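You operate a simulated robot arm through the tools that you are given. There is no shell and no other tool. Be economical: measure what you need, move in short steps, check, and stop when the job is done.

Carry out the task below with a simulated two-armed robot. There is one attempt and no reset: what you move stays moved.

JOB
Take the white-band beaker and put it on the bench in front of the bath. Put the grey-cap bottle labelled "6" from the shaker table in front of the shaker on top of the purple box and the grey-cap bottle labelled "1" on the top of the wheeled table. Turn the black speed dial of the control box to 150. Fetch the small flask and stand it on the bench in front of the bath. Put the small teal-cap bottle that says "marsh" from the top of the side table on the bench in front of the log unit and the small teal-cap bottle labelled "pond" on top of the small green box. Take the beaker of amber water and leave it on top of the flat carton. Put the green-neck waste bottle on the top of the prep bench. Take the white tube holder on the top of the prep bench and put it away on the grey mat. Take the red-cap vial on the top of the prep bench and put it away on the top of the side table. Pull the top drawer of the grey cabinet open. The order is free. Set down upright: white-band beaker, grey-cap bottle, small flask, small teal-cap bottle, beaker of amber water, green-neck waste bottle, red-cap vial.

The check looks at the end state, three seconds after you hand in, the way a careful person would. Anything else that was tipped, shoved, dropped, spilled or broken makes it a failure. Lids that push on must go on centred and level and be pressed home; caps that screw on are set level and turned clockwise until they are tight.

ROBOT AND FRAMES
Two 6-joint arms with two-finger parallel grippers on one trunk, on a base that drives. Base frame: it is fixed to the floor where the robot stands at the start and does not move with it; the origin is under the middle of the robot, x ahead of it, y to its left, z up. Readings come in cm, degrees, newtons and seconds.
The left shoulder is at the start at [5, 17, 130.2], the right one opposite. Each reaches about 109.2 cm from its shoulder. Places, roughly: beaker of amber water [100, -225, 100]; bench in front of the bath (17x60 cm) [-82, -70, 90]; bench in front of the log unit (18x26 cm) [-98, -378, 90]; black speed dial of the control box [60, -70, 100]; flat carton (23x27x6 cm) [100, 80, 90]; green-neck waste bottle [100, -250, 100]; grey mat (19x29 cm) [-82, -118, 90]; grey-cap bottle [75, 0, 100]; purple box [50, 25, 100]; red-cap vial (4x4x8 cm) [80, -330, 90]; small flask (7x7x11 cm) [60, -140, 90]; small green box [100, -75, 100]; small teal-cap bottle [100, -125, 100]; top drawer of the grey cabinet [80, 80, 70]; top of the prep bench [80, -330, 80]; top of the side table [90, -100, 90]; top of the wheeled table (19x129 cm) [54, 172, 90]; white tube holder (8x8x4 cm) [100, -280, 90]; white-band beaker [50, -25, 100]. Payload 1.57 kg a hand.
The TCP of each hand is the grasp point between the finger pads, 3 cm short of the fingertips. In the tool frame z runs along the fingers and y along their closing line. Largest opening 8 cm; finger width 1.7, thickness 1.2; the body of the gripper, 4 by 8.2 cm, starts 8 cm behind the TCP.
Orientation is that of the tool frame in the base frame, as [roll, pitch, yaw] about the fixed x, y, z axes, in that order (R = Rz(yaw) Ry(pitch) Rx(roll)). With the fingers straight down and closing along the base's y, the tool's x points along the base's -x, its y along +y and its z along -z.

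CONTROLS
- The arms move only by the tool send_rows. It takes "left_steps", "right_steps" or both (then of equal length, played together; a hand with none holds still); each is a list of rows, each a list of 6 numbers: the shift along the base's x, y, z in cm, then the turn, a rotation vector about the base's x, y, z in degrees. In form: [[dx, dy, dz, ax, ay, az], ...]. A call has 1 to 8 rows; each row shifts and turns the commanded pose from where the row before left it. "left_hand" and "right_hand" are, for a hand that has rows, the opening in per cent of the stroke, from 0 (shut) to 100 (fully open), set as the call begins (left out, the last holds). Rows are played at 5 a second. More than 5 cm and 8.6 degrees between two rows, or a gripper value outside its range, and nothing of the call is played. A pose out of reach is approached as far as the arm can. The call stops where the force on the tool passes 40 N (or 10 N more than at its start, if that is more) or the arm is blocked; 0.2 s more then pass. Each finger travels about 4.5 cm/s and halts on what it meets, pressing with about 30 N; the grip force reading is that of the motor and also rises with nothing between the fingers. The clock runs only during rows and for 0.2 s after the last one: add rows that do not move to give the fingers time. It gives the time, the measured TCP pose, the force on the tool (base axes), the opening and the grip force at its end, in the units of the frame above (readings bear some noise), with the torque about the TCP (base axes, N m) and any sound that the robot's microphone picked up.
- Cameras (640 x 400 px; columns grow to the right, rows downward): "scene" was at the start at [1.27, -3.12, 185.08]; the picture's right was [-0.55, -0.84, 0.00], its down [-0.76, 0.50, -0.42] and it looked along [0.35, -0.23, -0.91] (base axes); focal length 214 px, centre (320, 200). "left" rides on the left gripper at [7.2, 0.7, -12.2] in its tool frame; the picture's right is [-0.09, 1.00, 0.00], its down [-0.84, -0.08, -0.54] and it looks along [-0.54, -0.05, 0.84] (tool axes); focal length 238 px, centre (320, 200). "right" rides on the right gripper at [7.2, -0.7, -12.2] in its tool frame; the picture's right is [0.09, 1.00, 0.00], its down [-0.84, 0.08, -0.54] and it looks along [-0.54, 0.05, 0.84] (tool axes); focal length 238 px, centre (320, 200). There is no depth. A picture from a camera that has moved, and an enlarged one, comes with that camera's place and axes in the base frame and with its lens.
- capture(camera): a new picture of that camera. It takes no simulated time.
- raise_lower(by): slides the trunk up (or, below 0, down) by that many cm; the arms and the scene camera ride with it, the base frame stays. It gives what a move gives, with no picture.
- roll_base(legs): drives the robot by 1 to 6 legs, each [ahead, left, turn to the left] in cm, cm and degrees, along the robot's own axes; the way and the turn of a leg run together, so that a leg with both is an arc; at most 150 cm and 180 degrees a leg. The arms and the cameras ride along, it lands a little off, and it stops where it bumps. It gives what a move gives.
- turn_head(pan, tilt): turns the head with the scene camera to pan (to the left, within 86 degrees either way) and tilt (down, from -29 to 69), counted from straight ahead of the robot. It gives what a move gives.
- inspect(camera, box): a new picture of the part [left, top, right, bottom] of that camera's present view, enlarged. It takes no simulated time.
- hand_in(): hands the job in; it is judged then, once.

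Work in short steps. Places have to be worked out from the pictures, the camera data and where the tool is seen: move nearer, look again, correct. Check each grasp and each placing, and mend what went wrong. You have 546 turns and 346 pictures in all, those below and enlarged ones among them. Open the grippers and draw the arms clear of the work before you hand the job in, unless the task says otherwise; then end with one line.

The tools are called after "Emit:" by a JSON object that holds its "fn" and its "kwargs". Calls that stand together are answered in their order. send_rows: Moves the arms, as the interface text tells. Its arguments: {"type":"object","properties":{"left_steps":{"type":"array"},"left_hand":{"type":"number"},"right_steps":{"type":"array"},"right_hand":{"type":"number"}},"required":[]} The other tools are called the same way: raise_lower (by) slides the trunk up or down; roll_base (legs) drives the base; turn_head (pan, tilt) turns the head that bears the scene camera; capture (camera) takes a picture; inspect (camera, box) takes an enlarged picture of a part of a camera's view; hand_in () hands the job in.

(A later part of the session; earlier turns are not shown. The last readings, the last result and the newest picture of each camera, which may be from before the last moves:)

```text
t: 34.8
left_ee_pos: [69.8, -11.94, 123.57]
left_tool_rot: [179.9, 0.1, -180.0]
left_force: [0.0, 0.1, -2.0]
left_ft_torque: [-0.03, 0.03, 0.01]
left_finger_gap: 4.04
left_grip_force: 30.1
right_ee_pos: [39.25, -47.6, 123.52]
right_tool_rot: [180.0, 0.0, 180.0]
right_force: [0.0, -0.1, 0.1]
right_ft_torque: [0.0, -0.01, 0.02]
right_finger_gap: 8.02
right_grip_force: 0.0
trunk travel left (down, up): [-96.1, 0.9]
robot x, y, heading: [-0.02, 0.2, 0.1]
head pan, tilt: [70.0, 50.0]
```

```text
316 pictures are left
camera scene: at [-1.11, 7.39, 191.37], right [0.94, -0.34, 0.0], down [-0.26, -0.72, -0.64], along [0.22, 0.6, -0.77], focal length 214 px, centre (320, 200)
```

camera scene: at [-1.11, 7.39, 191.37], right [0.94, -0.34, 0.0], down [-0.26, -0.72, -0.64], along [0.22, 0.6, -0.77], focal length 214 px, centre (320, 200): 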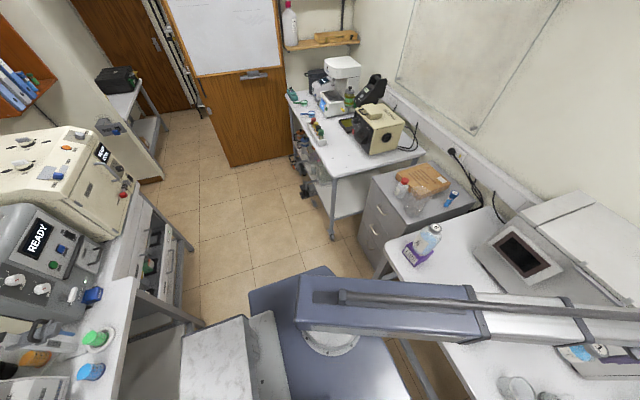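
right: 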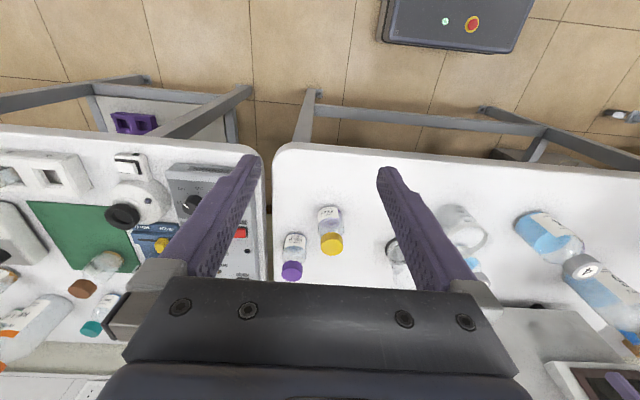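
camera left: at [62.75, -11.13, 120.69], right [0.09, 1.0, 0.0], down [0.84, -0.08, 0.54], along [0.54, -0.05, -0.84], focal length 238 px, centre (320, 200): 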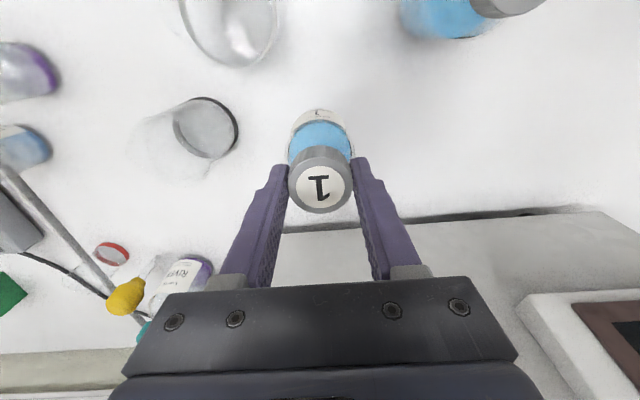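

Row norm limit is 5; retry retract with shorter rows. The wheeled table's front strip around [54,125] is bare.

Emit:
{"fn": "send_rows", "kwargs": {"left_steps": [[-4, 2.8, 0, 0, 0, 0], [-4, 2.8, 0, 0, 0, 0], [-4, 2.8, 0, 0, 0, 0], [-4, 2.8, 0, 0, 0, 0], [-4, 2.8, 0, 0, 0, 0], [-4, 2.8, 0, 0, 0, 0], [-4, 2.8, 0, 0, 0, 0]]}}

Emit:
{"fn": "roll_base", "kwargs": {"legs": [[0, 100, 0]]}}

Emit:
{"fn": "turn_head", "kwargs": {"pan": 20, "tilt": 50}}

Emit:
{"fn": "capture", "kwargs": {"camera": "scene"}}

```text
t: 36.4
left_ee_pos: [44.74, 6.9, 123.55]
left_tool_rot: [179.8, -0.1, -180.0]
left_force: [-0.2, 0.3, -1.9]
left_ft_torque: [0.0, 0.04, 0.01]
left_finger_gap: 4.02
left_grip_force: 30.0
left hand out of reach, approached as far as the arm can: row 7
right_ee_pos: [39.22, -47.69, 123.59]
right_tool_rot: [179.9, -0.1, -180.0]
right_force: [0.4, -0.5, 0.9]
right_ft_torque: [0.04, 0.05, 0.03]
right_finger_gap: 8.02
right_grip_force: 0.0
trunk travel left (down, up): [-96.1, 0.9]
robot x, y, heading: [-0.28, 0.11, 0.0]
head pan, tilt: [70.0, 50.0]
```

```text
t: 41.6
left_ee_pos: [44.66, 106.64, 123.5]
left_tool_rot: [179.9, 0.0, 179.9]
left_force: [-0.5, 0.6, -2.5]
left_ft_torque: [-0.02, 0.01, 0.01]
left_finger_gap: 4.03
left_grip_force: 29.6
right_ee_pos: [39.25, 51.89, 123.58]
right_tool_rot: [179.9, 0.0, 179.9]
right_force: [0.0, 0.0, 0.8]
right_ft_torque: [-0.01, 0.01, 0.03]
right_finger_gap: 8.0
right_grip_force: 0.1
trunk travel left (down, up): [-96.1, 0.9]
robot x, y, heading: [0.06, 100.0, -0.1]
head pan, tilt: [70.0, 50.0]
```

```text
t: 42.8
left_ee_pos: [44.5, 106.62, 123.57]
left_tool_rot: [179.7, 0.0, -180.0]
left_force: [0.5, 0.1, -2.5]
left_ft_torque: [0.03, 0.04, 0.01]
left_finger_gap: 4.03
left_grip_force: 30.1
right_ee_pos: [39.26, 51.89, 123.62]
right_tool_rot: [-179.9, 0.0, 180.0]
right_force: [0.4, -0.4, 0.0]
right_ft_torque: [0.02, -0.01, 0.02]
right_finger_gap: 8.02
right_grip_force: 0.1
trunk travel left (down, up): [-96.1, 0.9]
robot x, y, heading: [0.04, 99.67, -0.2]
head pan, tilt: [20.0, 50.0]
```

```text
315 pictures are left
camera scene: at [3.52, 102.49, 191.37], right [0.34, -0.94, 0.0], down [-0.72, -0.26, -0.64], along [0.6, 0.22, -0.77], focal length 214 px, centre (320, 200)
```

scene: 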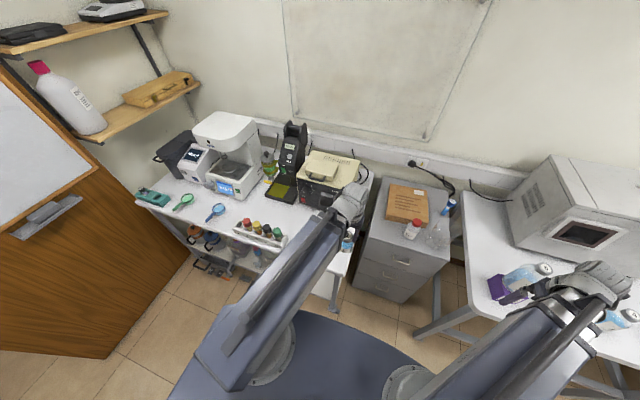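

The wheeled table is bare around [55,122] (rack starts y≈143). Move there and lower.

Emit:
{"fn": "send_rows", "kwargs": {"left_steps": [[2.6, 3.9, 0, 0, 0, 0], [2.6, 3.9, 0, 0, 0, 0], [2.6, 3.9, 0, 0, 0, 0], [2.6, 3.9, 0, 0, 0, 0]]}}

Emit:
{"fn": "raise_lower", "kwargs": {"by": -20}}

Emit:
{"fn": "capture", "kwargs": {"camera": "left"}}

Emit:
{"fn": "capture", "kwargs": {"camera": "scene"}}

```text
t: 43.8
left_ee_pos: [55.3, 122.28, 123.58]
left_tool_rot: [180.0, 0.0, 179.9]
left_force: [-0.3, 0.0, -2.5]
left_ft_torque: [0.0, -0.04, 0.02]
left_finger_gap: 4.0
left_grip_force: 30.3
right_ee_pos: [39.17, 51.95, 123.59]
right_tool_rot: [-180.0, -0.1, 180.0]
right_force: [-0.5, 0.0, 0.1]
right_ft_torque: [0.0, 0.04, -0.01]
right_finger_gap: 8.02
right_grip_force: 0.1
trunk travel left (down, up): [-96.1, 0.9]
robot x, y, heading: [0.26, 99.71, -0.4]
head pan, tilt: [20.0, 50.0]
```

```text
t: 45.9
left_ee_pos: [55.1, 122.11, 103.51]
left_tool_rot: [179.9, 0.1, 180.0]
left_force: [0.1, 0.5, -2.8]
left_ft_torque: [-0.01, -0.02, 0.0]
left_finger_gap: 4.04
left_grip_force: 29.7
right_ee_pos: [39.19, 51.87, 103.57]
right_tool_rot: [180.0, 0.0, -180.0]
right_force: [0.0, 0.6, 0.2]
right_ft_torque: [0.0, 0.03, 0.03]
right_finger_gap: 7.99
right_grip_force: 0.0
trunk travel left (down, up): [-76.1, 20.9]
robot x, y, heading: [0.04, 99.41, -0.0]
head pan, tilt: [20.0, 50.0]
```

```text
314 pictures are left
camera left: at [48.02, 122.85, 115.73], right [0.09, 1.0, 0.0], down [0.84, -0.08, 0.54], along [0.54, -0.05, -0.84], focal length 238 px, centre (320, 200)
```

left: 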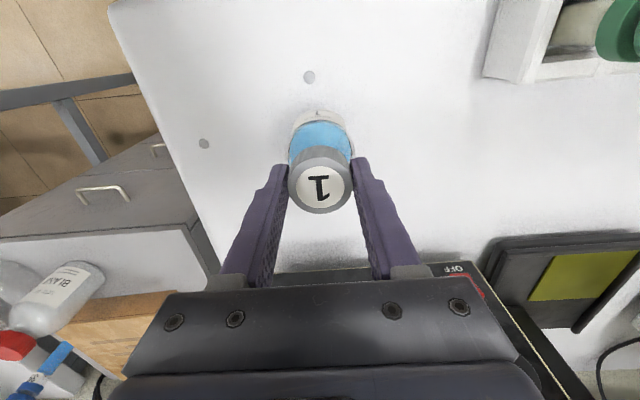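

```text
313 pictures are left
camera scene: at [3.52, 102.5, 171.37], right [0.34, -0.94, 0.0], down [-0.72, -0.26, -0.64], along [0.6, 0.22, -0.77], focal length 214 px, centre (320, 200)
```

scene: 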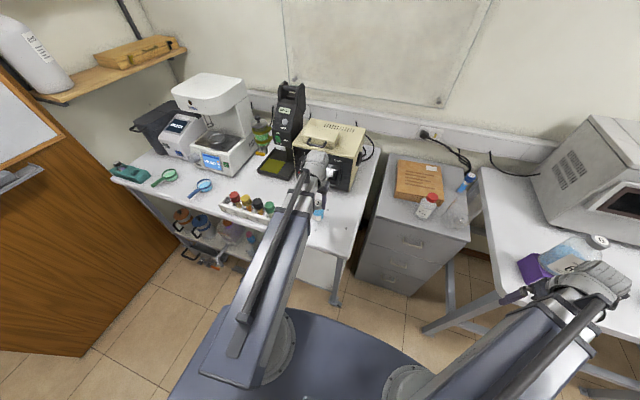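

Spot is clear. Lower until contact.

Emit:
{"fn": "raise_lower", "kwargs": {"by": -2.4}}

Emit:
{"fn": "raise_lower", "kwargs": {"by": -0.5}}

```text
t: 46.6
left_ee_pos: [55.17, 122.1, 101.17]
left_tool_rot: [179.8, -0.1, 179.9]
left_force: [0.3, -0.2, -1.7]
left_ft_torque: [0.0, -0.01, 0.02]
left_finger_gap: 4.02
left_grip_force: 29.8
right_ee_pos: [39.2, 52.0, 101.11]
right_tool_rot: [180.0, 0.1, 179.9]
right_force: [-0.2, 0.1, -0.4]
right_ft_torque: [0.0, -0.03, 0.0]
right_finger_gap: 8.0
right_grip_force: 0.1
trunk travel left (down, up): [-73.7, 23.3]
robot x, y, heading: [-0.17, 99.62, -0.1]
head pan, tilt: [20.0, 50.0]
```

```text
t: 47.2
left_ee_pos: [55.04, 122.03, 100.72]
left_tool_rot: [179.8, 0.0, -179.9]
left_force: [0.3, -0.3, -3.1]
left_ft_torque: [-0.01, 0.0, -0.01]
left_finger_gap: 4.01
left_grip_force: 29.9
right_ee_pos: [39.21, 51.84, 100.74]
right_tool_rot: [179.9, 0.0, 179.9]
right_force: [0.5, -0.1, 0.7]
right_ft_torque: [-0.01, -0.01, 0.0]
right_finger_gap: 7.99
right_grip_force: 0.0
trunk travel left (down, up): [-73.2, 23.8]
robot x, y, heading: [0.09, 99.95, -0.2]
head pan, tilt: [20.0, 50.0]
```

Emit:
{"fn": "raise_lower", "kwargs": {"by": -0.3}}

Emit:
{"fn": "raise_lower", "kwargs": {"by": -0.3}}

```text
t: 47.7
left_ee_pos: [55.02, 122.04, 100.53]
left_tool_rot: [179.8, 0.1, -179.9]
left_force: [2.2, 2.1, 15.1]
left_ft_torque: [0.04, -0.21, 0.04]
left_finger_gap: 4.05
left_grip_force: 30.3
right_ee_pos: [39.05, 51.98, 100.48]
right_tool_rot: [-180.0, 0.0, 180.0]
right_force: [1.0, 0.9, 0.0]
right_ft_torque: [-0.01, 0.01, 0.02]
right_finger_gap: 7.98
right_grip_force: 0.1
trunk travel left (down, up): [-72.9, 24.1]
robot x, y, heading: [0.22, 99.9, -0.2]
head pan, tilt: [20.0, 50.0]
```

```text
t: 48.2
left_ee_pos: [55.13, 122.13, 100.1]
left_tool_rot: [179.9, 0.0, 180.0]
left_force: [0.3, 2.7, 11.1]
left_ft_torque: [0.03, -0.06, 0.02]
left_finger_gap: 4.04
left_grip_force: 29.8
right_ee_pos: [39.09, 51.91, 100.15]
right_tool_rot: [180.0, 0.0, 180.0]
right_force: [0.0, 0.4, -0.1]
right_ft_torque: [0.02, -0.01, 0.02]
right_finger_gap: 8.01
right_grip_force: 0.0
trunk travel left (down, up): [-72.6, 24.4]
robot x, y, heading: [0.0, 99.59, -0.1]
head pan, tilt: [20.0, 50.0]
```

Contact. Release and rise.

Emit:
{"fn": "send_rows", "kwargs": {"left_steps": [[0, 0, 0, 0, 0, 0], [0, 0, 0, 0, 0, 0], [0, 0, 0, 0, 0, 0], [0, 0, 0, 0, 0, 0]], "left_hand": 100}}

Emit:
{"fn": "raise_lower", "kwargs": {"by": 24}}

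Emit:
{"fn": "capture", "kwargs": {"camera": "left"}}

Emit:
{"fn": "inspect", "kwargs": {"camera": "scene", "box": [320, 160, 640, 360]}}

```text
t: 49.2
left_ee_pos: [55.19, 122.08, 100.11]
left_tool_rot: [179.8, 0.0, 180.0]
left_force: [0.9, -0.2, 1.1]
left_ft_torque: [0.01, 0.0, 0.01]
left_finger_gap: 8.01
left_grip_force: 0.2
right_ee_pos: [39.11, 51.98, 100.17]
right_tool_rot: [-179.9, 0.1, 180.0]
right_force: [-1.0, 0.6, 0.5]
right_ft_torque: [0.02, -0.06, 0.01]
right_finger_gap: 7.99
right_grip_force: 0.0
trunk travel left (down, up): [-72.6, 24.4]
robot x, y, heading: [0.08, 99.73, 0.1]
head pan, tilt: [20.0, 50.0]
```

```text
t: 51.7
left_ee_pos: [55.05, 122.06, 124.04]
left_tool_rot: [179.9, 0.0, -180.0]
left_force: [0.0, -0.8, -0.5]
left_ft_torque: [-0.01, 0.0, -0.02]
left_finger_gap: 8.0
left_grip_force: 0.0
right_ee_pos: [39.17, 51.88, 124.12]
right_tool_rot: [-180.0, 0.0, 180.0]
right_force: [0.0, 0.3, 0.1]
right_ft_torque: [0.01, -0.01, 0.0]
right_finger_gap: 7.99
right_grip_force: 0.0
trunk travel left (down, up): [-96.6, 0.4]
robot x, y, heading: [0.02, 99.61, -0.2]
head pan, tilt: [20.0, 50.0]
```

```text
312 pictures are left
camera left: at [48.02, 122.84, 136.22], right [0.09, 1.0, 0.0], down [0.84, -0.08, 0.54], along [0.54, -0.05, -0.84], focal length 238 px, centre (320, 200)
```

left: 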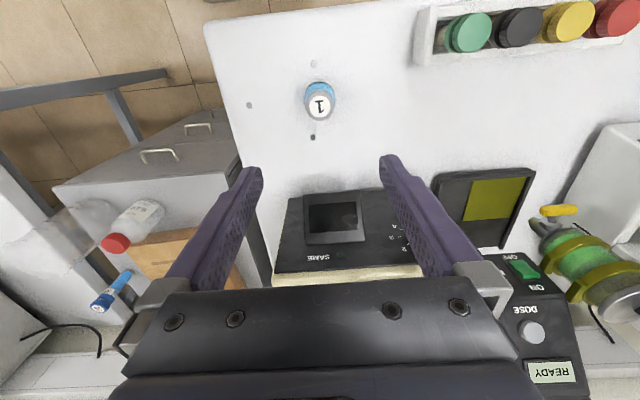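

```text
2.00 times, centred on (480, 260) of scene
camera zoom: at [3.51, 102.48, 191.86], right [0.34, -0.94, 0.0], down [-0.72, -0.26, -0.64], along [0.6, 0.22, -0.77], focal length 429 px, centre (0, 80)
```

zoom: 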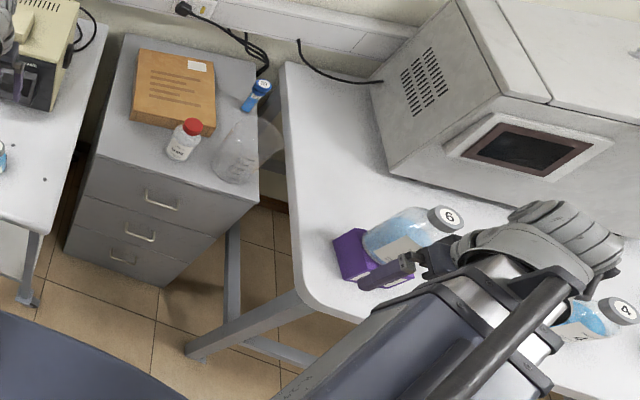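

Bottle 1 stands well. Retract the left arm and drive right to the side table (y≈-90).

Emit:
{"fn": "send_rows", "kwargs": {"left_steps": [[-4, -2.5, 0, 0, 0, 0], [-4, -2.5, 0, 0, 0, 0], [-3, -4, 0, 0, 0, 0], [0, -4, 0, 0, 0, 0]]}}

Emit:
{"fn": "roll_base", "kwargs": {"legs": [[0, -95, 0], [0, -95, 0]]}}

Emit:
{"fn": "turn_head", "kwargs": {"pan": -5, "tilt": 50}}

Emit:
{"fn": "capture", "kwargs": {"camera": "scene"}}

Emit:
{"fn": "capture", "kwargs": {"camera": "right"}}

Emit:
{"fn": "capture", "kwargs": {"camera": "left"}}

```text
t: 52.7
left_ee_pos: [45.57, 108.51, 124.06]
left_tool_rot: [179.7, 0.0, -179.9]
left_force: [0.1, 0.4, -0.6]
left_ft_torque: [0.0, -0.01, 0.02]
left_finger_gap: 8.04
left_grip_force: 0.1
left hand out of reach, approached as far as the arm can: row 3
right_ee_pos: [39.18, 51.87, 124.1]
right_tool_rot: [180.0, -0.1, 179.9]
right_force: [-0.7, 0.9, 0.3]
right_ft_torque: [0.0, 0.0, -0.02]
right_finger_gap: 8.0
right_grip_force: 0.0
trunk travel left (down, up): [-96.6, 0.4]
robot x, y, heading: [0.17, 100.02, 0.1]
head pan, tilt: [20.0, 50.0]
```

```text
t: 62.3
left_ee_pos: [46.97, -83.04, 124.22]
left_tool_rot: [179.8, 0.0, 180.0]
left_force: [0.5, 1.1, 0.9]
left_ft_torque: [-0.01, 0.01, -0.01]
left_finger_gap: 7.98
left_grip_force: 0.1
right_ee_pos: [40.62, -139.88, 124.09]
right_tool_rot: [179.9, 0.0, 180.0]
right_force: [-0.7, -0.8, -0.8]
right_ft_torque: [0.02, 0.03, 0.01]
right_finger_gap: 8.01
right_grip_force: 0.1
trunk travel left (down, up): [-96.6, 0.4]
robot x, y, heading: [1.37, -91.78, 0.2]
head pan, tilt: [20.0, 50.0]
```

```text
t: 63.2
left_ee_pos: [46.83, -82.98, 124.1]
left_tool_rot: [179.8, 0.1, -180.0]
left_force: [-0.3, -0.2, 0.2]
left_ft_torque: [-0.02, 0.01, 0.01]
left_finger_gap: 7.98
left_grip_force: 0.1
right_ee_pos: [40.66, -139.82, 124.06]
right_tool_rot: [-179.9, 0.0, -180.0]
right_force: [-0.6, 0.4, -0.1]
right_ft_torque: [0.0, -0.05, 0.0]
right_finger_gap: 8.0
right_grip_force: 0.1
trunk travel left (down, up): [-96.6, 0.4]
robot x, y, heading: [1.47, -92.5, 0.1]
head pan, tilt: [-5.0, 50.0]
```

```text
310 pictures are left
camera scene: at [5.32, -92.47, 191.87], right [-0.09, -1.0, 0.0], down [-0.76, 0.07, -0.64], along [0.64, -0.06, -0.77], focal length 214 px, centre (320, 200)
```

scene: 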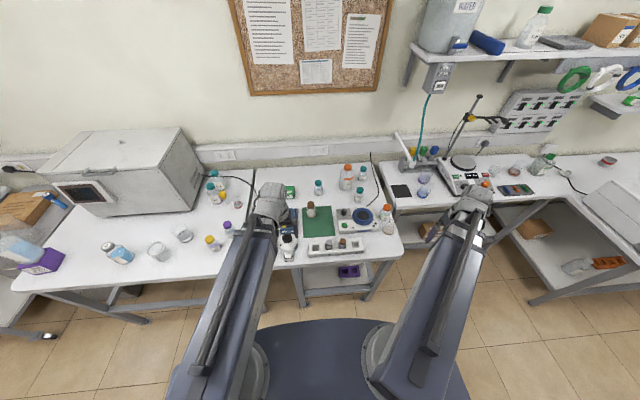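

```text
309 pictures are left
camera right: at [33.47, -140.35, 136.31], right [-0.09, 1.0, 0.0], down [0.84, 0.08, 0.54], along [0.54, 0.05, -0.84], focal length 238 px, centre (320, 200)
```

right: 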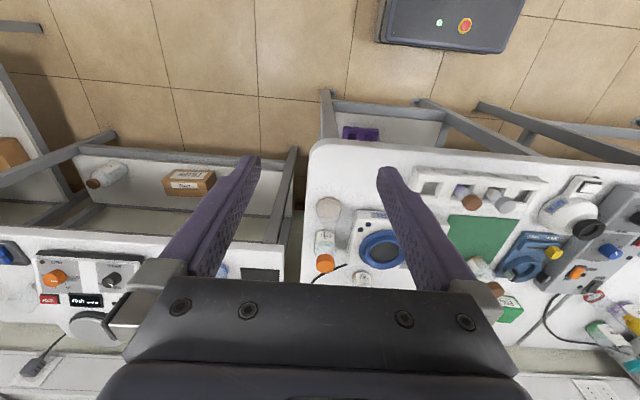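

```text
308 pictures are left
camera left: at [39.82, -82.16, 136.23], right [0.09, 1.0, 0.0], down [0.84, -0.08, 0.54], along [0.54, -0.05, -0.84], focal length 238 px, centre (320, 200)
```

left: 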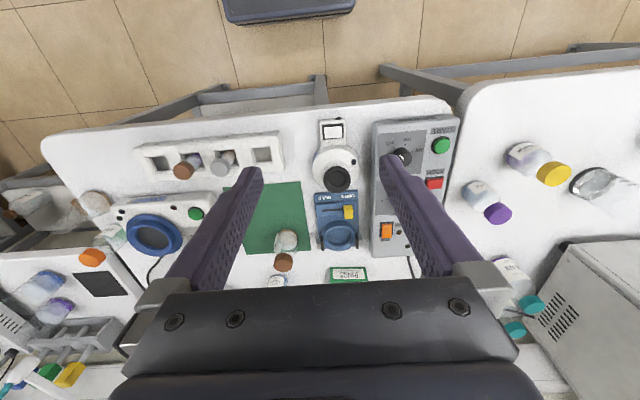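

Inspect the control box dial and the side table's objects.

Emit:
{"fn": "inspect", "kwargs": {"camera": "left", "box": [360, 100, 480, 270]}}

Emit:
{"fn": "inspect", "kwargs": {"camera": "scene", "box": [180, 150, 440, 290]}}

Emit:
{"fn": "inspect", "kwargs": {"camera": "right", "box": [300, 160, 640, 360]}}

```text
2.35 times, centred on (420, 185) of left
camera zoom: at [39.82, -82.16, 136.23], right [0.09, 1.0, 0.0], down [0.84, -0.08, 0.54], along [0.54, -0.05, -0.84], focal length 561 px, centre (85, 235)
```

zoom: 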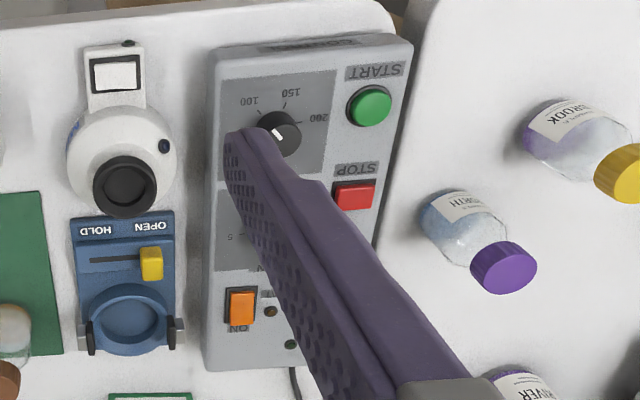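

```text
2.46 times, centred on (310, 220) of scene
camera zoom: at [5.32, -92.47, 191.87], right [-0.09, -1.0, 0.0], down [-0.76, 0.07, -0.64], along [0.64, -0.06, -0.77], focal length 528 px, centre (345, 151)
```

zoom: 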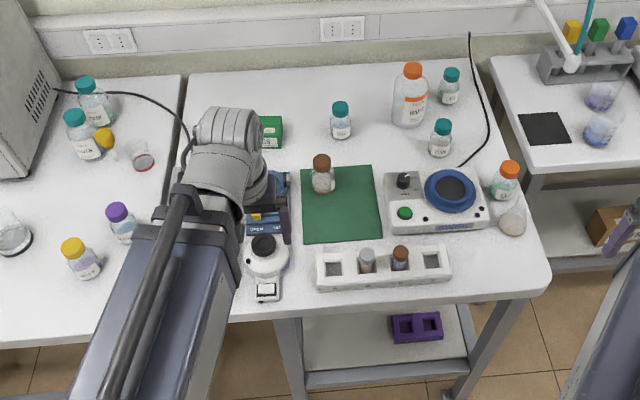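

```text
1.88 times, centred on (470, 260) of right
camera zoom: at [33.47, -140.35, 136.31], right [-0.09, 1.0, 0.0], down [0.84, 0.08, 0.54], along [0.54, 0.05, -0.84], focal length 449 px, centre (38, 87)
```

zoom: 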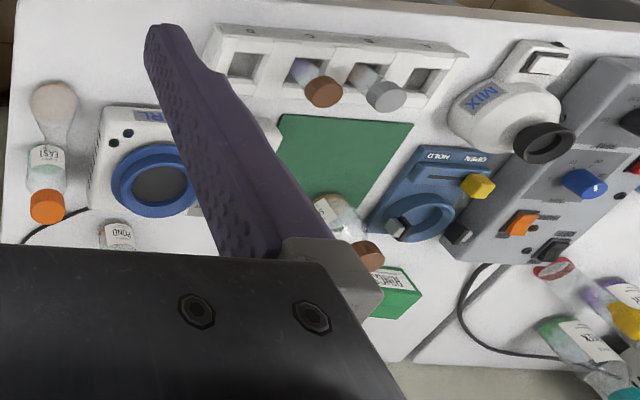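

Dial is near [57,-69.5]. Move the left hand above it to view it between the fingers.

Emit:
{"fn": "send_rows", "kwargs": {"left_steps": [[2.2, 3.4, 0, 0, 0, 0], [2.2, 3.4, 0, 0, 0, 0], [2.2, 3.4, 0, 0, 0, 0], [2.2, 3.4, 0, 0, 0, 0]]}}

Emit:
{"fn": "capture", "kwargs": {"camera": "left"}}

Emit:
{"fn": "inspect", "kwargs": {"camera": "left", "box": [260, 40, 380, 170]}}

```text
t: 64.2
left_ee_pos: [55.83, -69.32, 124.09]
left_tool_rot: [180.0, 0.1, 180.0]
left_force: [0.2, 0.9, -1.1]
left_ft_torque: [0.0, -0.02, -0.01]
left_finger_gap: 8.01
left_grip_force: 0.0
right_ee_pos: [40.63, -139.75, 124.14]
right_tool_rot: [180.0, -0.2, 179.9]
right_force: [0.0, 0.7, 0.0]
right_ft_torque: [-0.03, 0.04, -0.03]
right_finger_gap: 8.03
right_grip_force: 0.0
trunk travel left (down, up): [-96.6, 0.4]
robot x, y, heading: [1.15, -92.05, -0.1]
head pan, tilt: [-5.0, 50.0]
```

```text
304 pictures are left
camera left: at [48.66, -68.55, 136.19], right [0.09, 1.0, 0.0], down [0.84, -0.08, 0.54], along [0.54, -0.05, -0.84], focal length 238 px, centre (320, 200)
```

left: 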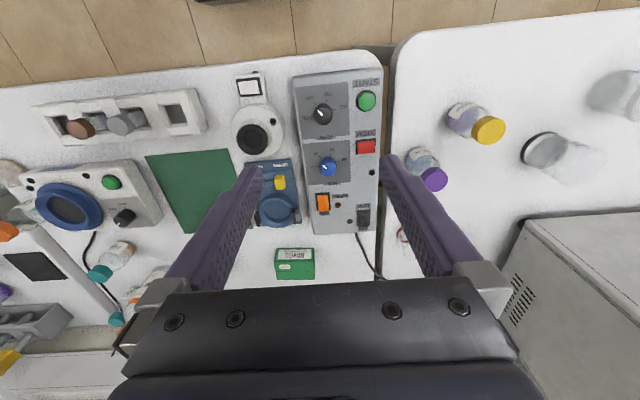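

```text
3.08 times, centred on (320, 105) of left
camera zoom: at [48.66, -68.55, 136.19], right [0.09, 1.0, 0.0], down [0.84, -0.08, 0.54], along [0.54, -0.05, -0.84], focal length 733 px, centre (320, 492)
```

zoom: 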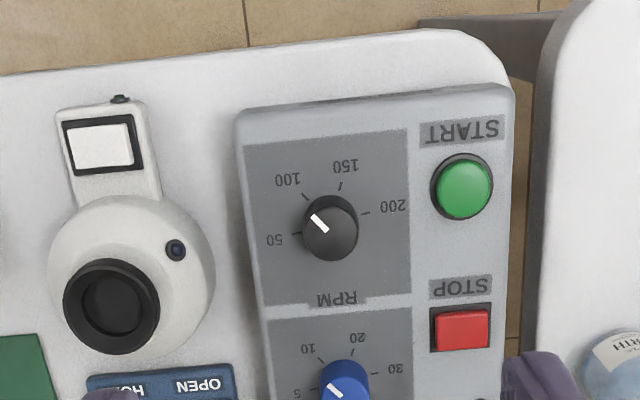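

The pointer is at 100; ticks are ≈61° apart, so I must turn the dial clockwise 61°. Pre-rotate the hand +30° above the knob at ≈[57.6,-68.8] with a partial opening.

Emit:
{"fn": "send_rows", "kwargs": {"left_steps": [[0.5, 0.1, 0, 0, 0, 7.5], [0.5, 0.1, 0, 0, 0, 7.5], [0.4, 0.2, 0, 0, 0, 7.5], [0.4, 0.1, 0, 0, 0, 7.5]], "left_hand": 65}}

Emit:
{"fn": "raise_lower", "kwargs": {"by": -18}}

Emit:
{"fn": "capture", "kwargs": {"camera": "left"}}

```text
t: 65.2
left_ee_pos: [57.49, -68.89, 124.12]
left_tool_rot: [179.9, 0.0, -149.8]
left_force: [-0.2, 0.2, 0.2]
left_ft_torque: [-0.01, -0.01, -0.02]
left_finger_gap: 5.21
left_grip_force: 0.0
right_ee_pos: [40.71, -139.74, 124.14]
right_tool_rot: [180.0, 0.0, 180.0]
right_force: [-0.8, 0.1, -0.3]
right_ft_torque: [0.02, -0.01, -0.02]
right_finger_gap: 8.0
right_grip_force: 0.0
trunk travel left (down, up): [-96.6, 0.4]
robot x, y, heading: [1.49, -92.17, 0.1]
head pan, tilt: [-5.0, 50.0]
```

```text
t: 67.2
left_ee_pos: [57.47, -68.92, 106.13]
left_tool_rot: [179.8, 0.0, -150.0]
left_force: [0.3, 0.4, -0.2]
left_ft_torque: [0.01, 0.0, -0.04]
left_finger_gap: 5.2
left_grip_force: 0.1
right_ee_pos: [40.62, -139.7, 105.96]
right_tool_rot: [-180.0, 0.0, -180.0]
right_force: [0.1, 0.0, 0.2]
right_ft_torque: [0.0, 0.03, 0.01]
right_finger_gap: 8.01
right_grip_force: 0.0
trunk travel left (down, up): [-78.6, 18.4]
robot x, y, heading: [1.63, -92.18, -0.0]
head pan, tilt: [-5.0, 50.0]
```

```text
302 pictures are left
camera left: at [51.08, -71.76, 118.23], right [-0.42, 0.91, 0.0], down [0.76, 0.35, 0.54], along [0.49, 0.23, -0.84], focal length 238 px, centre (320, 200)
```

left: 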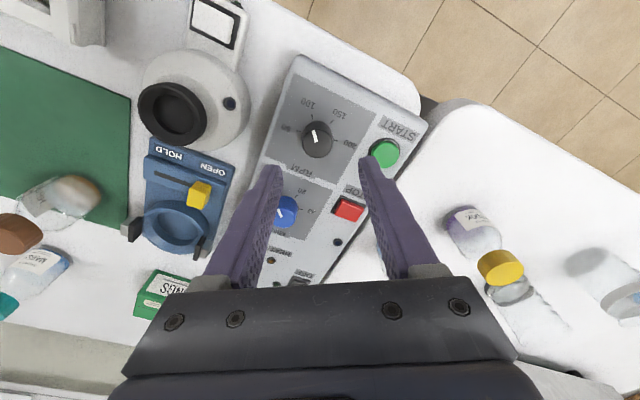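

Emit:
{"fn": "send_rows", "kwargs": {"left_steps": [[0.6, 0.3, 0, 0, 0, 0]]}}

Emit:
{"fn": "raise_lower", "kwargs": {"by": -5.5}}

Emit:
{"fn": "capture", "kwargs": {"camera": "left"}}

```text
t: 67.6
left_ee_pos: [58.16, -68.56, 106.09]
left_tool_rot: [179.9, 0.0, -150.0]
left_force: [-0.2, -0.3, -0.1]
left_ft_torque: [-0.01, -0.03, -0.02]
left_finger_gap: 5.22
left_grip_force: 0.1
right_ee_pos: [40.58, -139.59, 106.17]
right_tool_rot: [-179.9, -0.1, 180.0]
right_force: [0.0, -0.6, 0.0]
right_ft_torque: [0.01, 0.0, 0.02]
right_finger_gap: 7.99
right_grip_force: 0.3
trunk travel left (down, up): [-78.6, 18.4]
robot x, y, heading: [1.54, -92.01, -0.3]
head pan, tilt: [-5.0, 50.0]
```

```text
t: 68.5
left_ee_pos: [58.27, -68.54, 100.72]
left_tool_rot: [179.8, 0.0, -149.9]
left_force: [-0.3, -0.2, 0.3]
left_ft_torque: [-0.02, 0.03, 0.0]
left_finger_gap: 5.19
left_grip_force: 0.1
right_ee_pos: [40.58, -139.78, 100.66]
right_tool_rot: [180.0, 0.0, 180.0]
right_force: [-0.1, -0.5, 0.2]
right_ft_torque: [0.01, 0.01, 0.0]
right_finger_gap: 7.99
right_grip_force: 0.0
trunk travel left (down, up): [-73.1, 23.9]
robot x, y, heading: [1.63, -91.95, 0.0]
head pan, tilt: [-5.0, 50.0]
```

```text
301 pictures are left
camera left: at [51.69, -71.43, 112.73], right [-0.42, 0.91, 0.0], down [0.76, 0.35, 0.54], along [0.49, 0.23, -0.84], focal length 238 px, centre (320, 200)
```

left: 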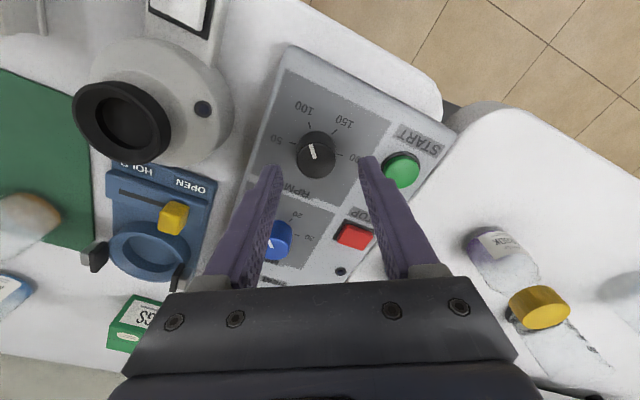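

Emit:
{"fn": "raise_lower", "kwargs": {"by": -2.8}}

Emit:
{"fn": "capture", "kwargs": {"camera": "left"}}

```text
t: 69.3
left_ee_pos: [58.16, -68.55, 97.87]
left_tool_rot: [179.9, 0.0, -150.0]
left_force: [-0.1, -0.3, -0.1]
left_ft_torque: [0.02, -0.01, -0.01]
left_finger_gap: 5.18
left_grip_force: 0.0
right_ee_pos: [40.62, -139.75, 97.75]
right_tool_rot: [179.9, 0.0, -180.0]
right_force: [0.7, -0.5, 0.1]
right_ft_torque: [0.01, 0.0, 0.01]
right_finger_gap: 7.99
right_grip_force: 0.0
trunk travel left (down, up): [-70.3, 26.7]
robot x, y, heading: [1.62, -92.21, -0.0]
head pan, tilt: [-5.0, 50.0]
```

```text
300 pictures are left
camera left: at [51.69, -71.42, 109.93], right [-0.42, 0.91, 0.0], down [0.76, 0.35, 0.54], along [0.49, 0.23, -0.84], focal length 238 px, centre (320, 200)
```

left: 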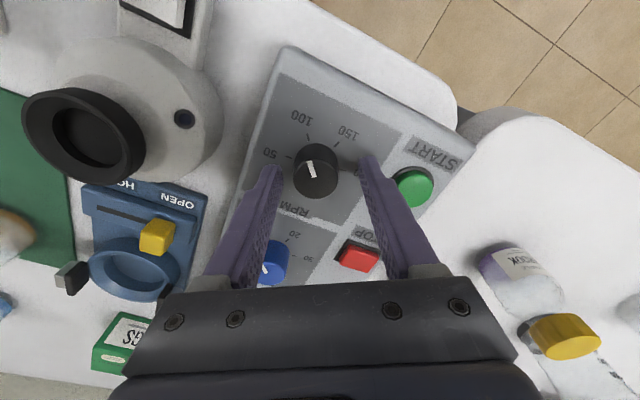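

Emit:
{"fn": "raise_lower", "kwargs": {"by": -0.5}}

Emit:
{"fn": "send_rows", "kwargs": {"left_steps": [[0, 0, 0, 0, 0, 0], [0, 0, 0, 0, 0, 0], [0, 0, 0, 0, 0, 0], [0, 0, 0, 0, 0, 0]], "left_hand": 0}}

Emit:
{"fn": "capture", "kwargs": {"camera": "left"}}

```text
t: 69.7
left_ee_pos: [58.21, -68.54, 97.7]
left_tool_rot: [180.0, 0.2, -150.0]
left_force: [-1.9, -1.2, 24.5]
left_ft_torque: [-0.57, 0.01, 0.08]
left_finger_gap: 5.14
left_grip_force: 0.1
right_ee_pos: [40.55, -139.81, 97.55]
right_tool_rot: [-180.0, 0.0, 179.9]
right_force: [-0.5, 0.6, 0.7]
right_ft_torque: [-0.02, 0.03, -0.02]
right_finger_gap: 8.0
right_grip_force: 0.0
trunk travel left (down, up): [-70.0, 27.0]
robot x, y, heading: [1.56, -91.49, 0.0]
head pan, tilt: [-5.0, 50.0]
stopped: the force on the tool passed its limit at 46 N (the readings are from after the stop); the commanded pose is now the measured one
```

```text
t: 70.9
left_ee_pos: [58.13, -68.69, 97.64]
left_tool_rot: [-179.9, 0.4, -150.1]
left_force: [2.4, -2.0, 36.6]
left_ft_torque: [-0.04, 0.31, 0.24]
left_finger_gap: 2.91
left_grip_force: 38.8
right_ee_pos: [40.49, -139.8, 97.54]
right_tool_rot: [-180.0, 0.1, 180.0]
right_force: [0.0, 0.8, -0.4]
right_ft_torque: [0.01, 0.01, -0.02]
right_finger_gap: 8.01
right_grip_force: 0.1
trunk travel left (down, up): [-70.0, 27.0]
robot x, y, heading: [1.51, -91.83, -0.0]
head pan, tilt: [-5.0, 50.0]
stopped in row 4 (left hand): the force on the tool passed its limit at 40 N (the readings are from after the stop); the commanded pose is now the measured one
```

```text
299 pictures are left
camera left: at [51.76, -71.58, 109.66], right [-0.42, 0.91, 0.0], down [0.76, 0.35, 0.55], along [0.5, 0.23, -0.84], focal length 238 px, centre (320, 200)
```

left: 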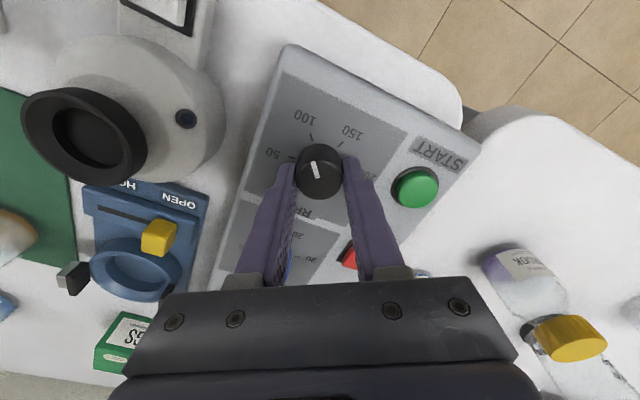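

Fingertips touch the panel; lift 0.3 and then turn the hand −61°.

Emit:
{"fn": "raise_lower", "kwargs": {"by": 0.3}}

Emit:
{"fn": "send_rows", "kwargs": {"left_steps": [[0, 0, 0, 0, 0, -7.6], [0, 0, 0, 0, 0, -7.6], [0, 0, 0, 0, 0, -7.6], [0, 0, 0, 0, 0, -7.6], [0, 0, 0, 0, 0, -7.6], [0, 0, 0, 0, 0, -7.6], [0, 0, 0, 0, 0, -7.6], [0, 0, 0, 0, 0, -7.6]]}}

Emit:
{"fn": "capture", "kwargs": {"camera": "left"}}

```text
t: 71.4
left_ee_pos: [58.28, -68.65, 97.65]
left_tool_rot: [-179.9, 0.1, -150.1]
left_force: [-8.1, -8.0, -23.0]
left_ft_torque: [-0.19, 0.22, 0.02]
left_finger_gap: 2.93
left_grip_force: 38.9
right_ee_pos: [40.59, -139.78, 97.73]
right_tool_rot: [180.0, -0.1, -180.0]
right_force: [-0.6, 0.5, 0.1]
right_ft_torque: [-0.01, -0.01, -0.01]
right_finger_gap: 7.99
right_grip_force: 0.1
trunk travel left (down, up): [-70.3, 26.7]
robot x, y, heading: [1.5, -92.05, 0.1]
head pan, tilt: [-5.0, 50.0]
```

```text
t: 72.8
left_ee_pos: [58.49, -69.02, 97.76]
left_tool_rot: [-179.3, 0.4, 165.5]
left_force: [-0.2, -7.8, -6.1]
left_ft_torque: [-0.43, 0.2, 0.03]
left_finger_gap: 2.91
left_grip_force: 39.2
right_ee_pos: [40.62, -139.86, 97.83]
right_tool_rot: [179.9, 0.0, 180.0]
right_force: [1.0, -0.2, 0.5]
right_ft_torque: [-0.04, -0.01, 0.01]
right_finger_gap: 8.0
right_grip_force: 0.0
trunk travel left (down, up): [-70.3, 26.7]
robot x, y, heading: [1.03, -92.26, -0.3]
head pan, tilt: [-5.0, 50.0]
stopped in row 7 (left hand): the force on the tool passed its limit at 40 N (the readings are from after the stop); the commanded pose is now the measured one
```

```text
298 pictures are left
camera left: at [51.7, -66.23, 109.84], right [0.34, 0.94, -0.01], down [0.79, -0.28, 0.55], along [0.51, -0.19, -0.84], focal length 238 px, centre (320, 200)
```

left: 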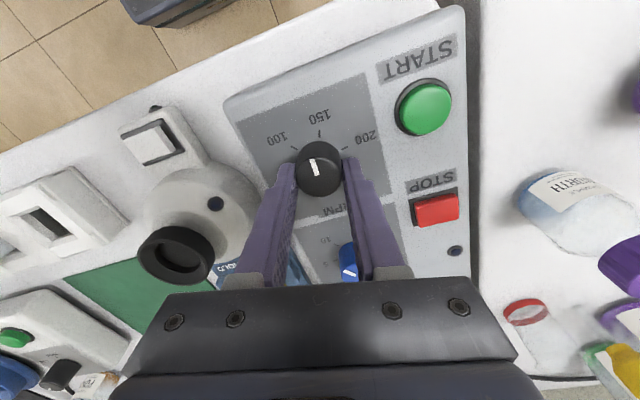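

Emit:
{"fn": "inspect", "kwargs": {"camera": "left", "box": [260, 90, 390, 220]}}

```text
3.08 times, centred on (325, 155) of left
camera zoom: at [51.7, -66.23, 109.84], right [0.34, 0.94, -0.01], down [0.79, -0.28, 0.55], along [0.51, -0.19, -0.84], focal length 733 px, centre (305, 338)
```

zoom: 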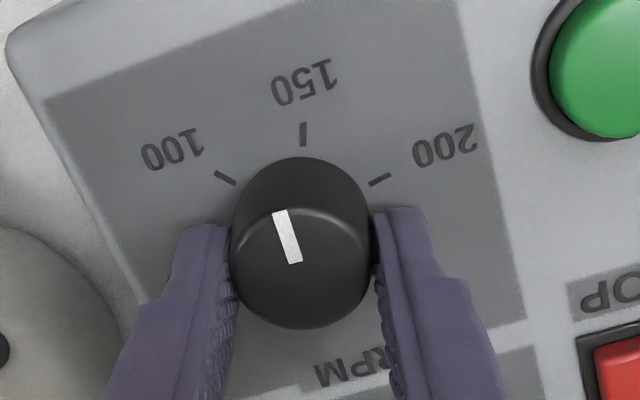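

Pointer is about 18–20° short of 150. Continue turning.

Emit:
{"fn": "send_rows", "kwargs": {"left_steps": [[0, 0, 0, 0, 0, -6], [0, 0, 0, 0, 0, -6], [0, 0, 0, 0, 0, -6]]}}

Emit:
{"fn": "inspect", "kwargs": {"camera": "left", "box": [260, 90, 390, 220]}}

```text
t: 73.6
left_ee_pos: [58.3, -69.14, 97.86]
left_tool_rot: [-179.5, 0.4, 147.5]
left_force: [-4.8, -20.7, -7.6]
left_ft_torque: [-0.38, 0.13, 0.1]
left_finger_gap: 2.92
left_grip_force: 39.1
right_ee_pos: [40.6, -139.99, 97.67]
right_tool_rot: [179.9, 0.1, 180.0]
right_force: [-1.1, 0.2, 1.2]
right_ft_torque: [-0.01, 0.0, 0.0]
right_finger_gap: 7.99
right_grip_force: 0.0
trunk travel left (down, up): [-70.3, 26.7]
robot x, y, heading: [1.75, -91.83, 0.2]
head pan, tilt: [-5.0, 50.0]
```

```text
3.08 times, centred on (325, 155) of left
camera zoom: at [52.78, -64.4, 109.85], right [0.61, 0.79, -0.01], down [0.66, -0.51, 0.55], along [0.43, -0.34, -0.84], focal length 733 px, centre (305, 338)
```

zoom: 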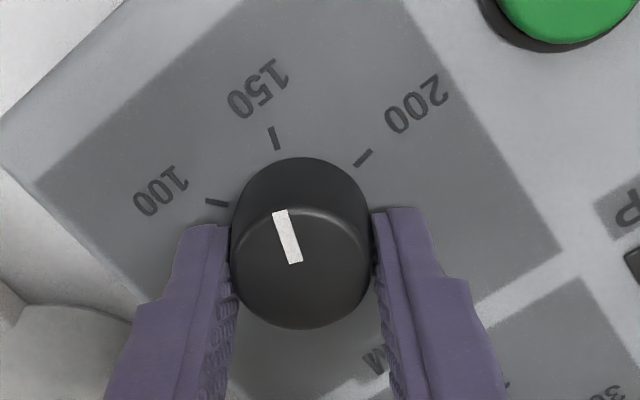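

Pointer now aligns with the 150 tick. Release and rise, then verify.

Emit:
{"fn": "send_rows", "kwargs": {"left_steps": [[0, 0, 0, 0, 0, 0], [0, 0, 0, 0, 0, 0], [0, 0, 0, 0, 0, 0]], "left_hand": 65}}

Emit:
{"fn": "raise_lower", "kwargs": {"by": 20}}

Emit:
{"fn": "inspect", "kwargs": {"camera": "left", "box": [250, 50, 390, 180]}}

```text
t: 74.4
left_ee_pos: [58.45, -68.67, 97.84]
left_tool_rot: [-179.5, 0.3, 147.6]
left_force: [-0.5, 0.7, -0.1]
left_ft_torque: [0.0, 0.0, 0.01]
left_finger_gap: 5.18
left_grip_force: 0.1
right_ee_pos: [40.65, -139.81, 97.77]
right_tool_rot: [-180.0, 0.1, -180.0]
right_force: [-0.7, 0.4, -0.4]
right_ft_torque: [0.0, -0.01, 0.01]
right_finger_gap: 7.99
right_grip_force: 0.0
trunk travel left (down, up): [-70.3, 26.7]
robot x, y, heading: [1.09, -92.07, -0.0]
head pan, tilt: [-5.0, 50.0]
```

```text
t: 76.6
left_ee_pos: [58.34, -68.71, 117.8]
left_tool_rot: [-179.4, 0.3, 147.7]
left_force: [-0.4, 0.8, -0.4]
left_ft_torque: [-0.01, -0.03, 0.02]
left_finger_gap: 5.22
left_grip_force: 0.0
right_ee_pos: [40.6, -139.71, 117.7]
right_tool_rot: [179.9, -0.1, 180.0]
right_force: [-0.3, -1.0, 0.8]
right_ft_torque: [0.02, -0.01, -0.02]
right_finger_gap: 8.0
right_grip_force: 0.2
trunk travel left (down, up): [-90.3, 6.7]
robot x, y, heading: [1.58, -91.72, -0.0]
head pan, tilt: [-5.0, 50.0]
```

```text
3.08 times, centred on (320, 115) of left
camera zoom: at [52.8, -64.15, 129.82], right [0.61, 0.79, -0.01], down [0.67, -0.51, 0.55], along [0.43, -0.34, -0.84], focal length 733 px, centre (320, 462)
```

zoom: 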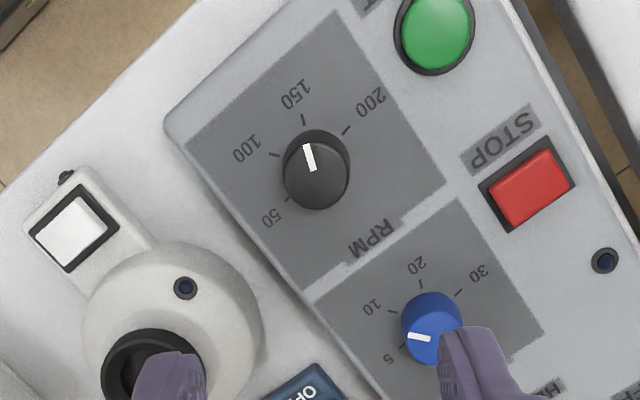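

Emit:
{"fn": "inspect", "kwargs": {"camera": "left", "box": [295, 65, 345, 105]}}

```text
10.00 times, centred on (320, 85) of left
camera zoom: at [52.8, -64.15, 129.82], right [0.61, 0.79, -0.01], down [0.67, -0.51, 0.55], along [0.43, -0.34, -0.84], focal length 2384 px, centre (320, 1350)
```

zoom: 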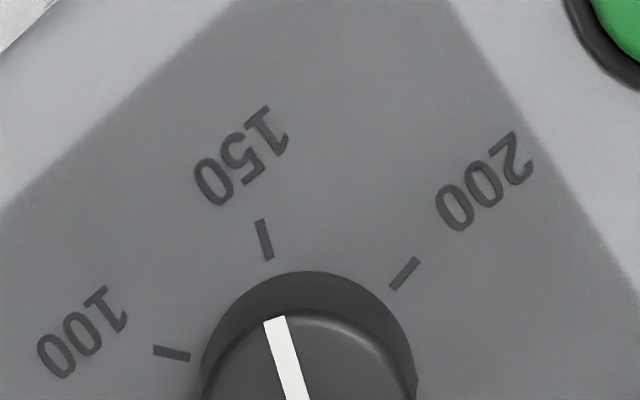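

Pointer is ~5° short (≈146). I re-grip and turn 5° more.

Emit:
{"fn": "raise_lower", "kwargs": {"by": -19.9}}

Emit:
{"fn": "send_rows", "kwargs": {"left_steps": [[0, 0, 0, 0, 0, 0], [0, 0, 0, 0, 0, 0], [0, 0, 0, 0, 0, 0], [0, 0, 0, 0, 0, -2.5], [0, 0, 0, 0, 0, -2.5], [0, 0, 0, 0, 0, 0]], "left_hand": 0}}

Emit:
{"fn": "send_rows", "kwargs": {"left_steps": [[0, 0, 0, 0, 0, 0], [0, 0, 0, 0, 0, 0], [0, 0, 0, 0, 0, 0]], "left_hand": 65}}

Emit:
{"fn": "raise_lower", "kwargs": {"by": 20}}

Emit:
{"fn": "inspect", "kwargs": {"camera": "left", "box": [295, 65, 345, 105]}}

```text
t: 78.8
left_ee_pos: [58.43, -68.82, 97.92]
left_tool_rot: [-179.5, 0.3, 147.8]
left_force: [0.6, -0.3, 0.0]
left_ft_torque: [0.01, 0.01, 0.02]
left_finger_gap: 5.21
left_grip_force: 0.1
right_ee_pos: [40.63, -139.88, 97.88]
right_tool_rot: [-180.0, 0.0, -180.0]
right_force: [0.9, 0.8, 0.2]
right_ft_torque: [-0.02, 0.01, -0.02]
right_finger_gap: 7.98
right_grip_force: 0.0
trunk travel left (down, up): [-70.4, 26.6]
robot x, y, heading: [1.37, -91.81, 0.1]
head pan, tilt: [-5.0, 50.0]
```

```text
t: 80.2
left_ee_pos: [58.26, -69.03, 97.93]
left_tool_rot: [-179.3, 0.3, 142.6]
left_force: [-16.6, -19.7, -17.7]
left_ft_torque: [-0.59, 0.1, 0.09]
left_finger_gap: 2.88
left_grip_force: 38.6
right_ee_pos: [40.55, -139.9, 97.89]
right_tool_rot: [179.8, 0.0, 180.0]
right_force: [0.1, 0.6, 0.6]
right_ft_torque: [0.0, 0.03, -0.02]
right_finger_gap: 8.0
right_grip_force: 0.0
trunk travel left (down, up): [-70.4, 26.6]
robot x, y, heading: [1.45, -91.79, 0.1]
head pan, tilt: [-5.0, 50.0]
```

```text
t: 81.0
left_ee_pos: [58.41, -68.84, 97.87]
left_tool_rot: [-179.6, 0.3, 142.8]
left_force: [0.2, -0.3, 0.3]
left_ft_torque: [0.01, -0.02, 0.01]
left_finger_gap: 5.2
left_grip_force: 0.1
right_ee_pos: [40.63, -139.82, 97.85]
right_tool_rot: [180.0, -0.1, -179.9]
right_force: [0.0, 0.7, 0.0]
right_ft_torque: [0.01, 0.0, 0.02]
right_finger_gap: 7.96
right_grip_force: 0.1
trunk travel left (down, up): [-70.4, 26.6]
robot x, y, heading: [1.1, -92.03, -0.1]
head pan, tilt: [-5.0, 50.0]
```

```text
t: 83.1
left_ee_pos: [58.49, -68.82, 117.86]
left_tool_rot: [-179.5, 0.2, 142.7]
left_force: [0.0, -0.1, 0.8]
left_ft_torque: [0.01, 0.01, 0.01]
left_finger_gap: 5.22
left_grip_force: 0.2
right_ee_pos: [40.53, -139.72, 117.88]
right_tool_rot: [180.0, 0.0, -179.9]
right_force: [0.7, 0.7, 0.6]
right_ft_torque: [-0.03, -0.01, -0.01]
right_finger_gap: 8.0
right_grip_force: 0.0
trunk travel left (down, up): [-90.4, 6.6]
robot x, y, heading: [1.63, -91.91, -0.2]
head pan, tilt: [-5.0, 50.0]
```

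```text
10.00 times, centred on (320, 85) of left
camera zoom: at [53.2, -63.67, 129.92], right [0.68, 0.74, -0.01], down [0.62, -0.56, 0.55], along [0.4, -0.38, -0.84], focal length 2384 px, centre (320, 1350)
```

zoom: 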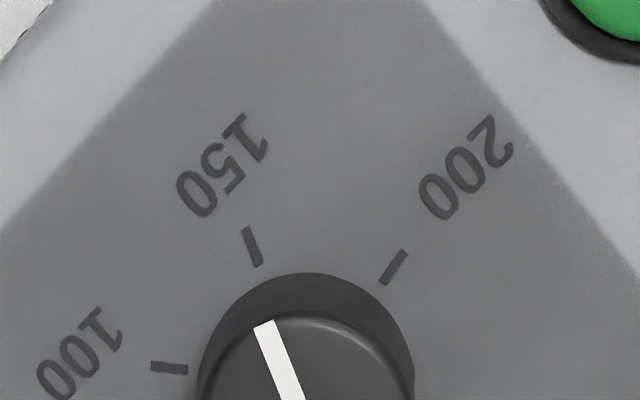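

The dial now reads 150. Next the teal bottles: restore the left yaw and retract it, raise, and bring the right hand near the POND bottle (≈[87,-123]).

Emit:
{"fn": "raise_lower", "kwargs": {"by": 6.3}}

Emit:
{"fn": "send_rows", "kwargs": {"left_steps": [[-2, -1.5, 0, 0, 0, 7.5], [-2, -1.5, 0, 0, 0, 7.5], [-2, -1.5, 0, 0, 0, 7.5], [-2, -1.5, 0, 0, 0, 7.5], [-2, -1.5, 0, 0, 0, 7.2], [-1, -1, 0, 0, 0, 0], [-1, -1, 0, 0, 0, 0], [0, 0, 0, 0, 0, 0]], "right_steps": [[4.5, 1.7, 0, 0, 0, 0], [4.5, 1.7, 0, 0, 0, 0], [4.5, 1.7, 0, 0, 0, 0], [4.5, 1.7, 0, 0, 0, 0], [4.5, 1.7, 0, 0, 0, 0], [4.5, 1.7, 0, 0, 0, 0], [4.5, 1.7, 0, 0, 0, 0], [4.5, 1.7, 0, 0, 0, 0]]}}

Emit:
{"fn": "capture", "kwargs": {"camera": "right"}}

Emit:
{"fn": "capture", "kwargs": {"camera": "scene"}}

```text
t: 84.2
left_ee_pos: [58.35, -68.8, 124.17]
left_tool_rot: [-179.5, 0.3, 142.8]
left_force: [-0.2, 0.3, 0.5]
left_ft_torque: [-0.01, 0.02, 0.0]
left_finger_gap: 5.21
left_grip_force: 0.0
right_ee_pos: [40.61, -139.76, 124.11]
right_tool_rot: [180.0, -0.1, -179.9]
right_force: [0.5, 0.5, 0.2]
right_ft_torque: [-0.01, 0.03, -0.01]
right_finger_gap: 8.0
right_grip_force: 0.0
trunk travel left (down, up): [-96.7, 0.3]
robot x, y, heading: [1.22, -92.01, 0.1]
head pan, tilt: [-5.0, 50.0]
```

```text
t: 86.0
left_ee_pos: [47.35, -78.34, 124.13]
left_tool_rot: [-179.4, 0.2, 180.0]
left_force: [-0.6, 0.0, 0.2]
left_ft_torque: [0.01, 0.03, 0.03]
left_finger_gap: 5.19
left_grip_force: 0.0
left hand out of reach, approached as far as the arm can: row 7
right_ee_pos: [76.75, -126.36, 124.15]
right_tool_rot: [-179.9, -0.1, -180.0]
right_force: [0.3, -0.6, 0.2]
right_ft_torque: [0.0, 0.02, -0.01]
right_finger_gap: 7.98
right_grip_force: 0.0
trunk travel left (down, up): [-96.7, 0.3]
robot x, y, heading: [1.44, -91.83, -0.2]
head pan, tilt: [-5.0, 50.0]
```

```text
292 pictures are left
camera right: at [69.68, -126.9, 136.32], right [-0.09, 1.0, 0.0], down [0.84, 0.08, 0.54], along [0.54, 0.05, -0.84], focal length 238 px, centre (320, 200)
```

right: 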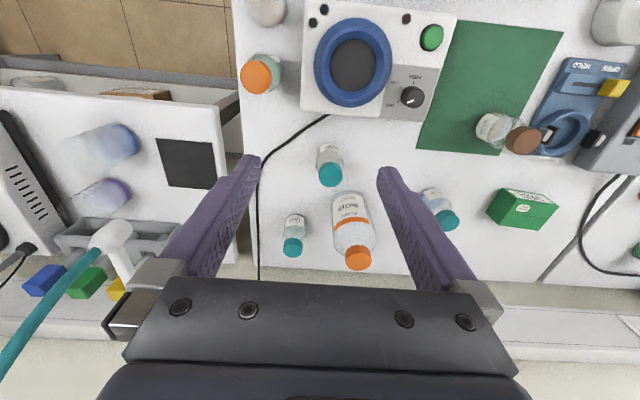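

```text
291 pictures are left
camera scene: at [5.49, -92.44, 191.91], right [-0.09, -1.0, 0.0], down [-0.76, 0.07, -0.64], along [0.64, -0.06, -0.77], focal length 214 px, centre (320, 200)
```

scene: 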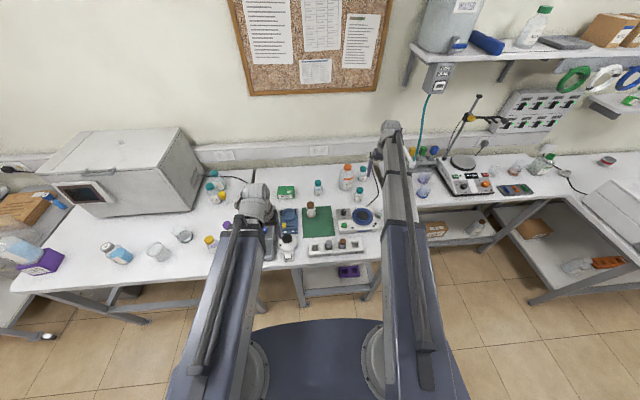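

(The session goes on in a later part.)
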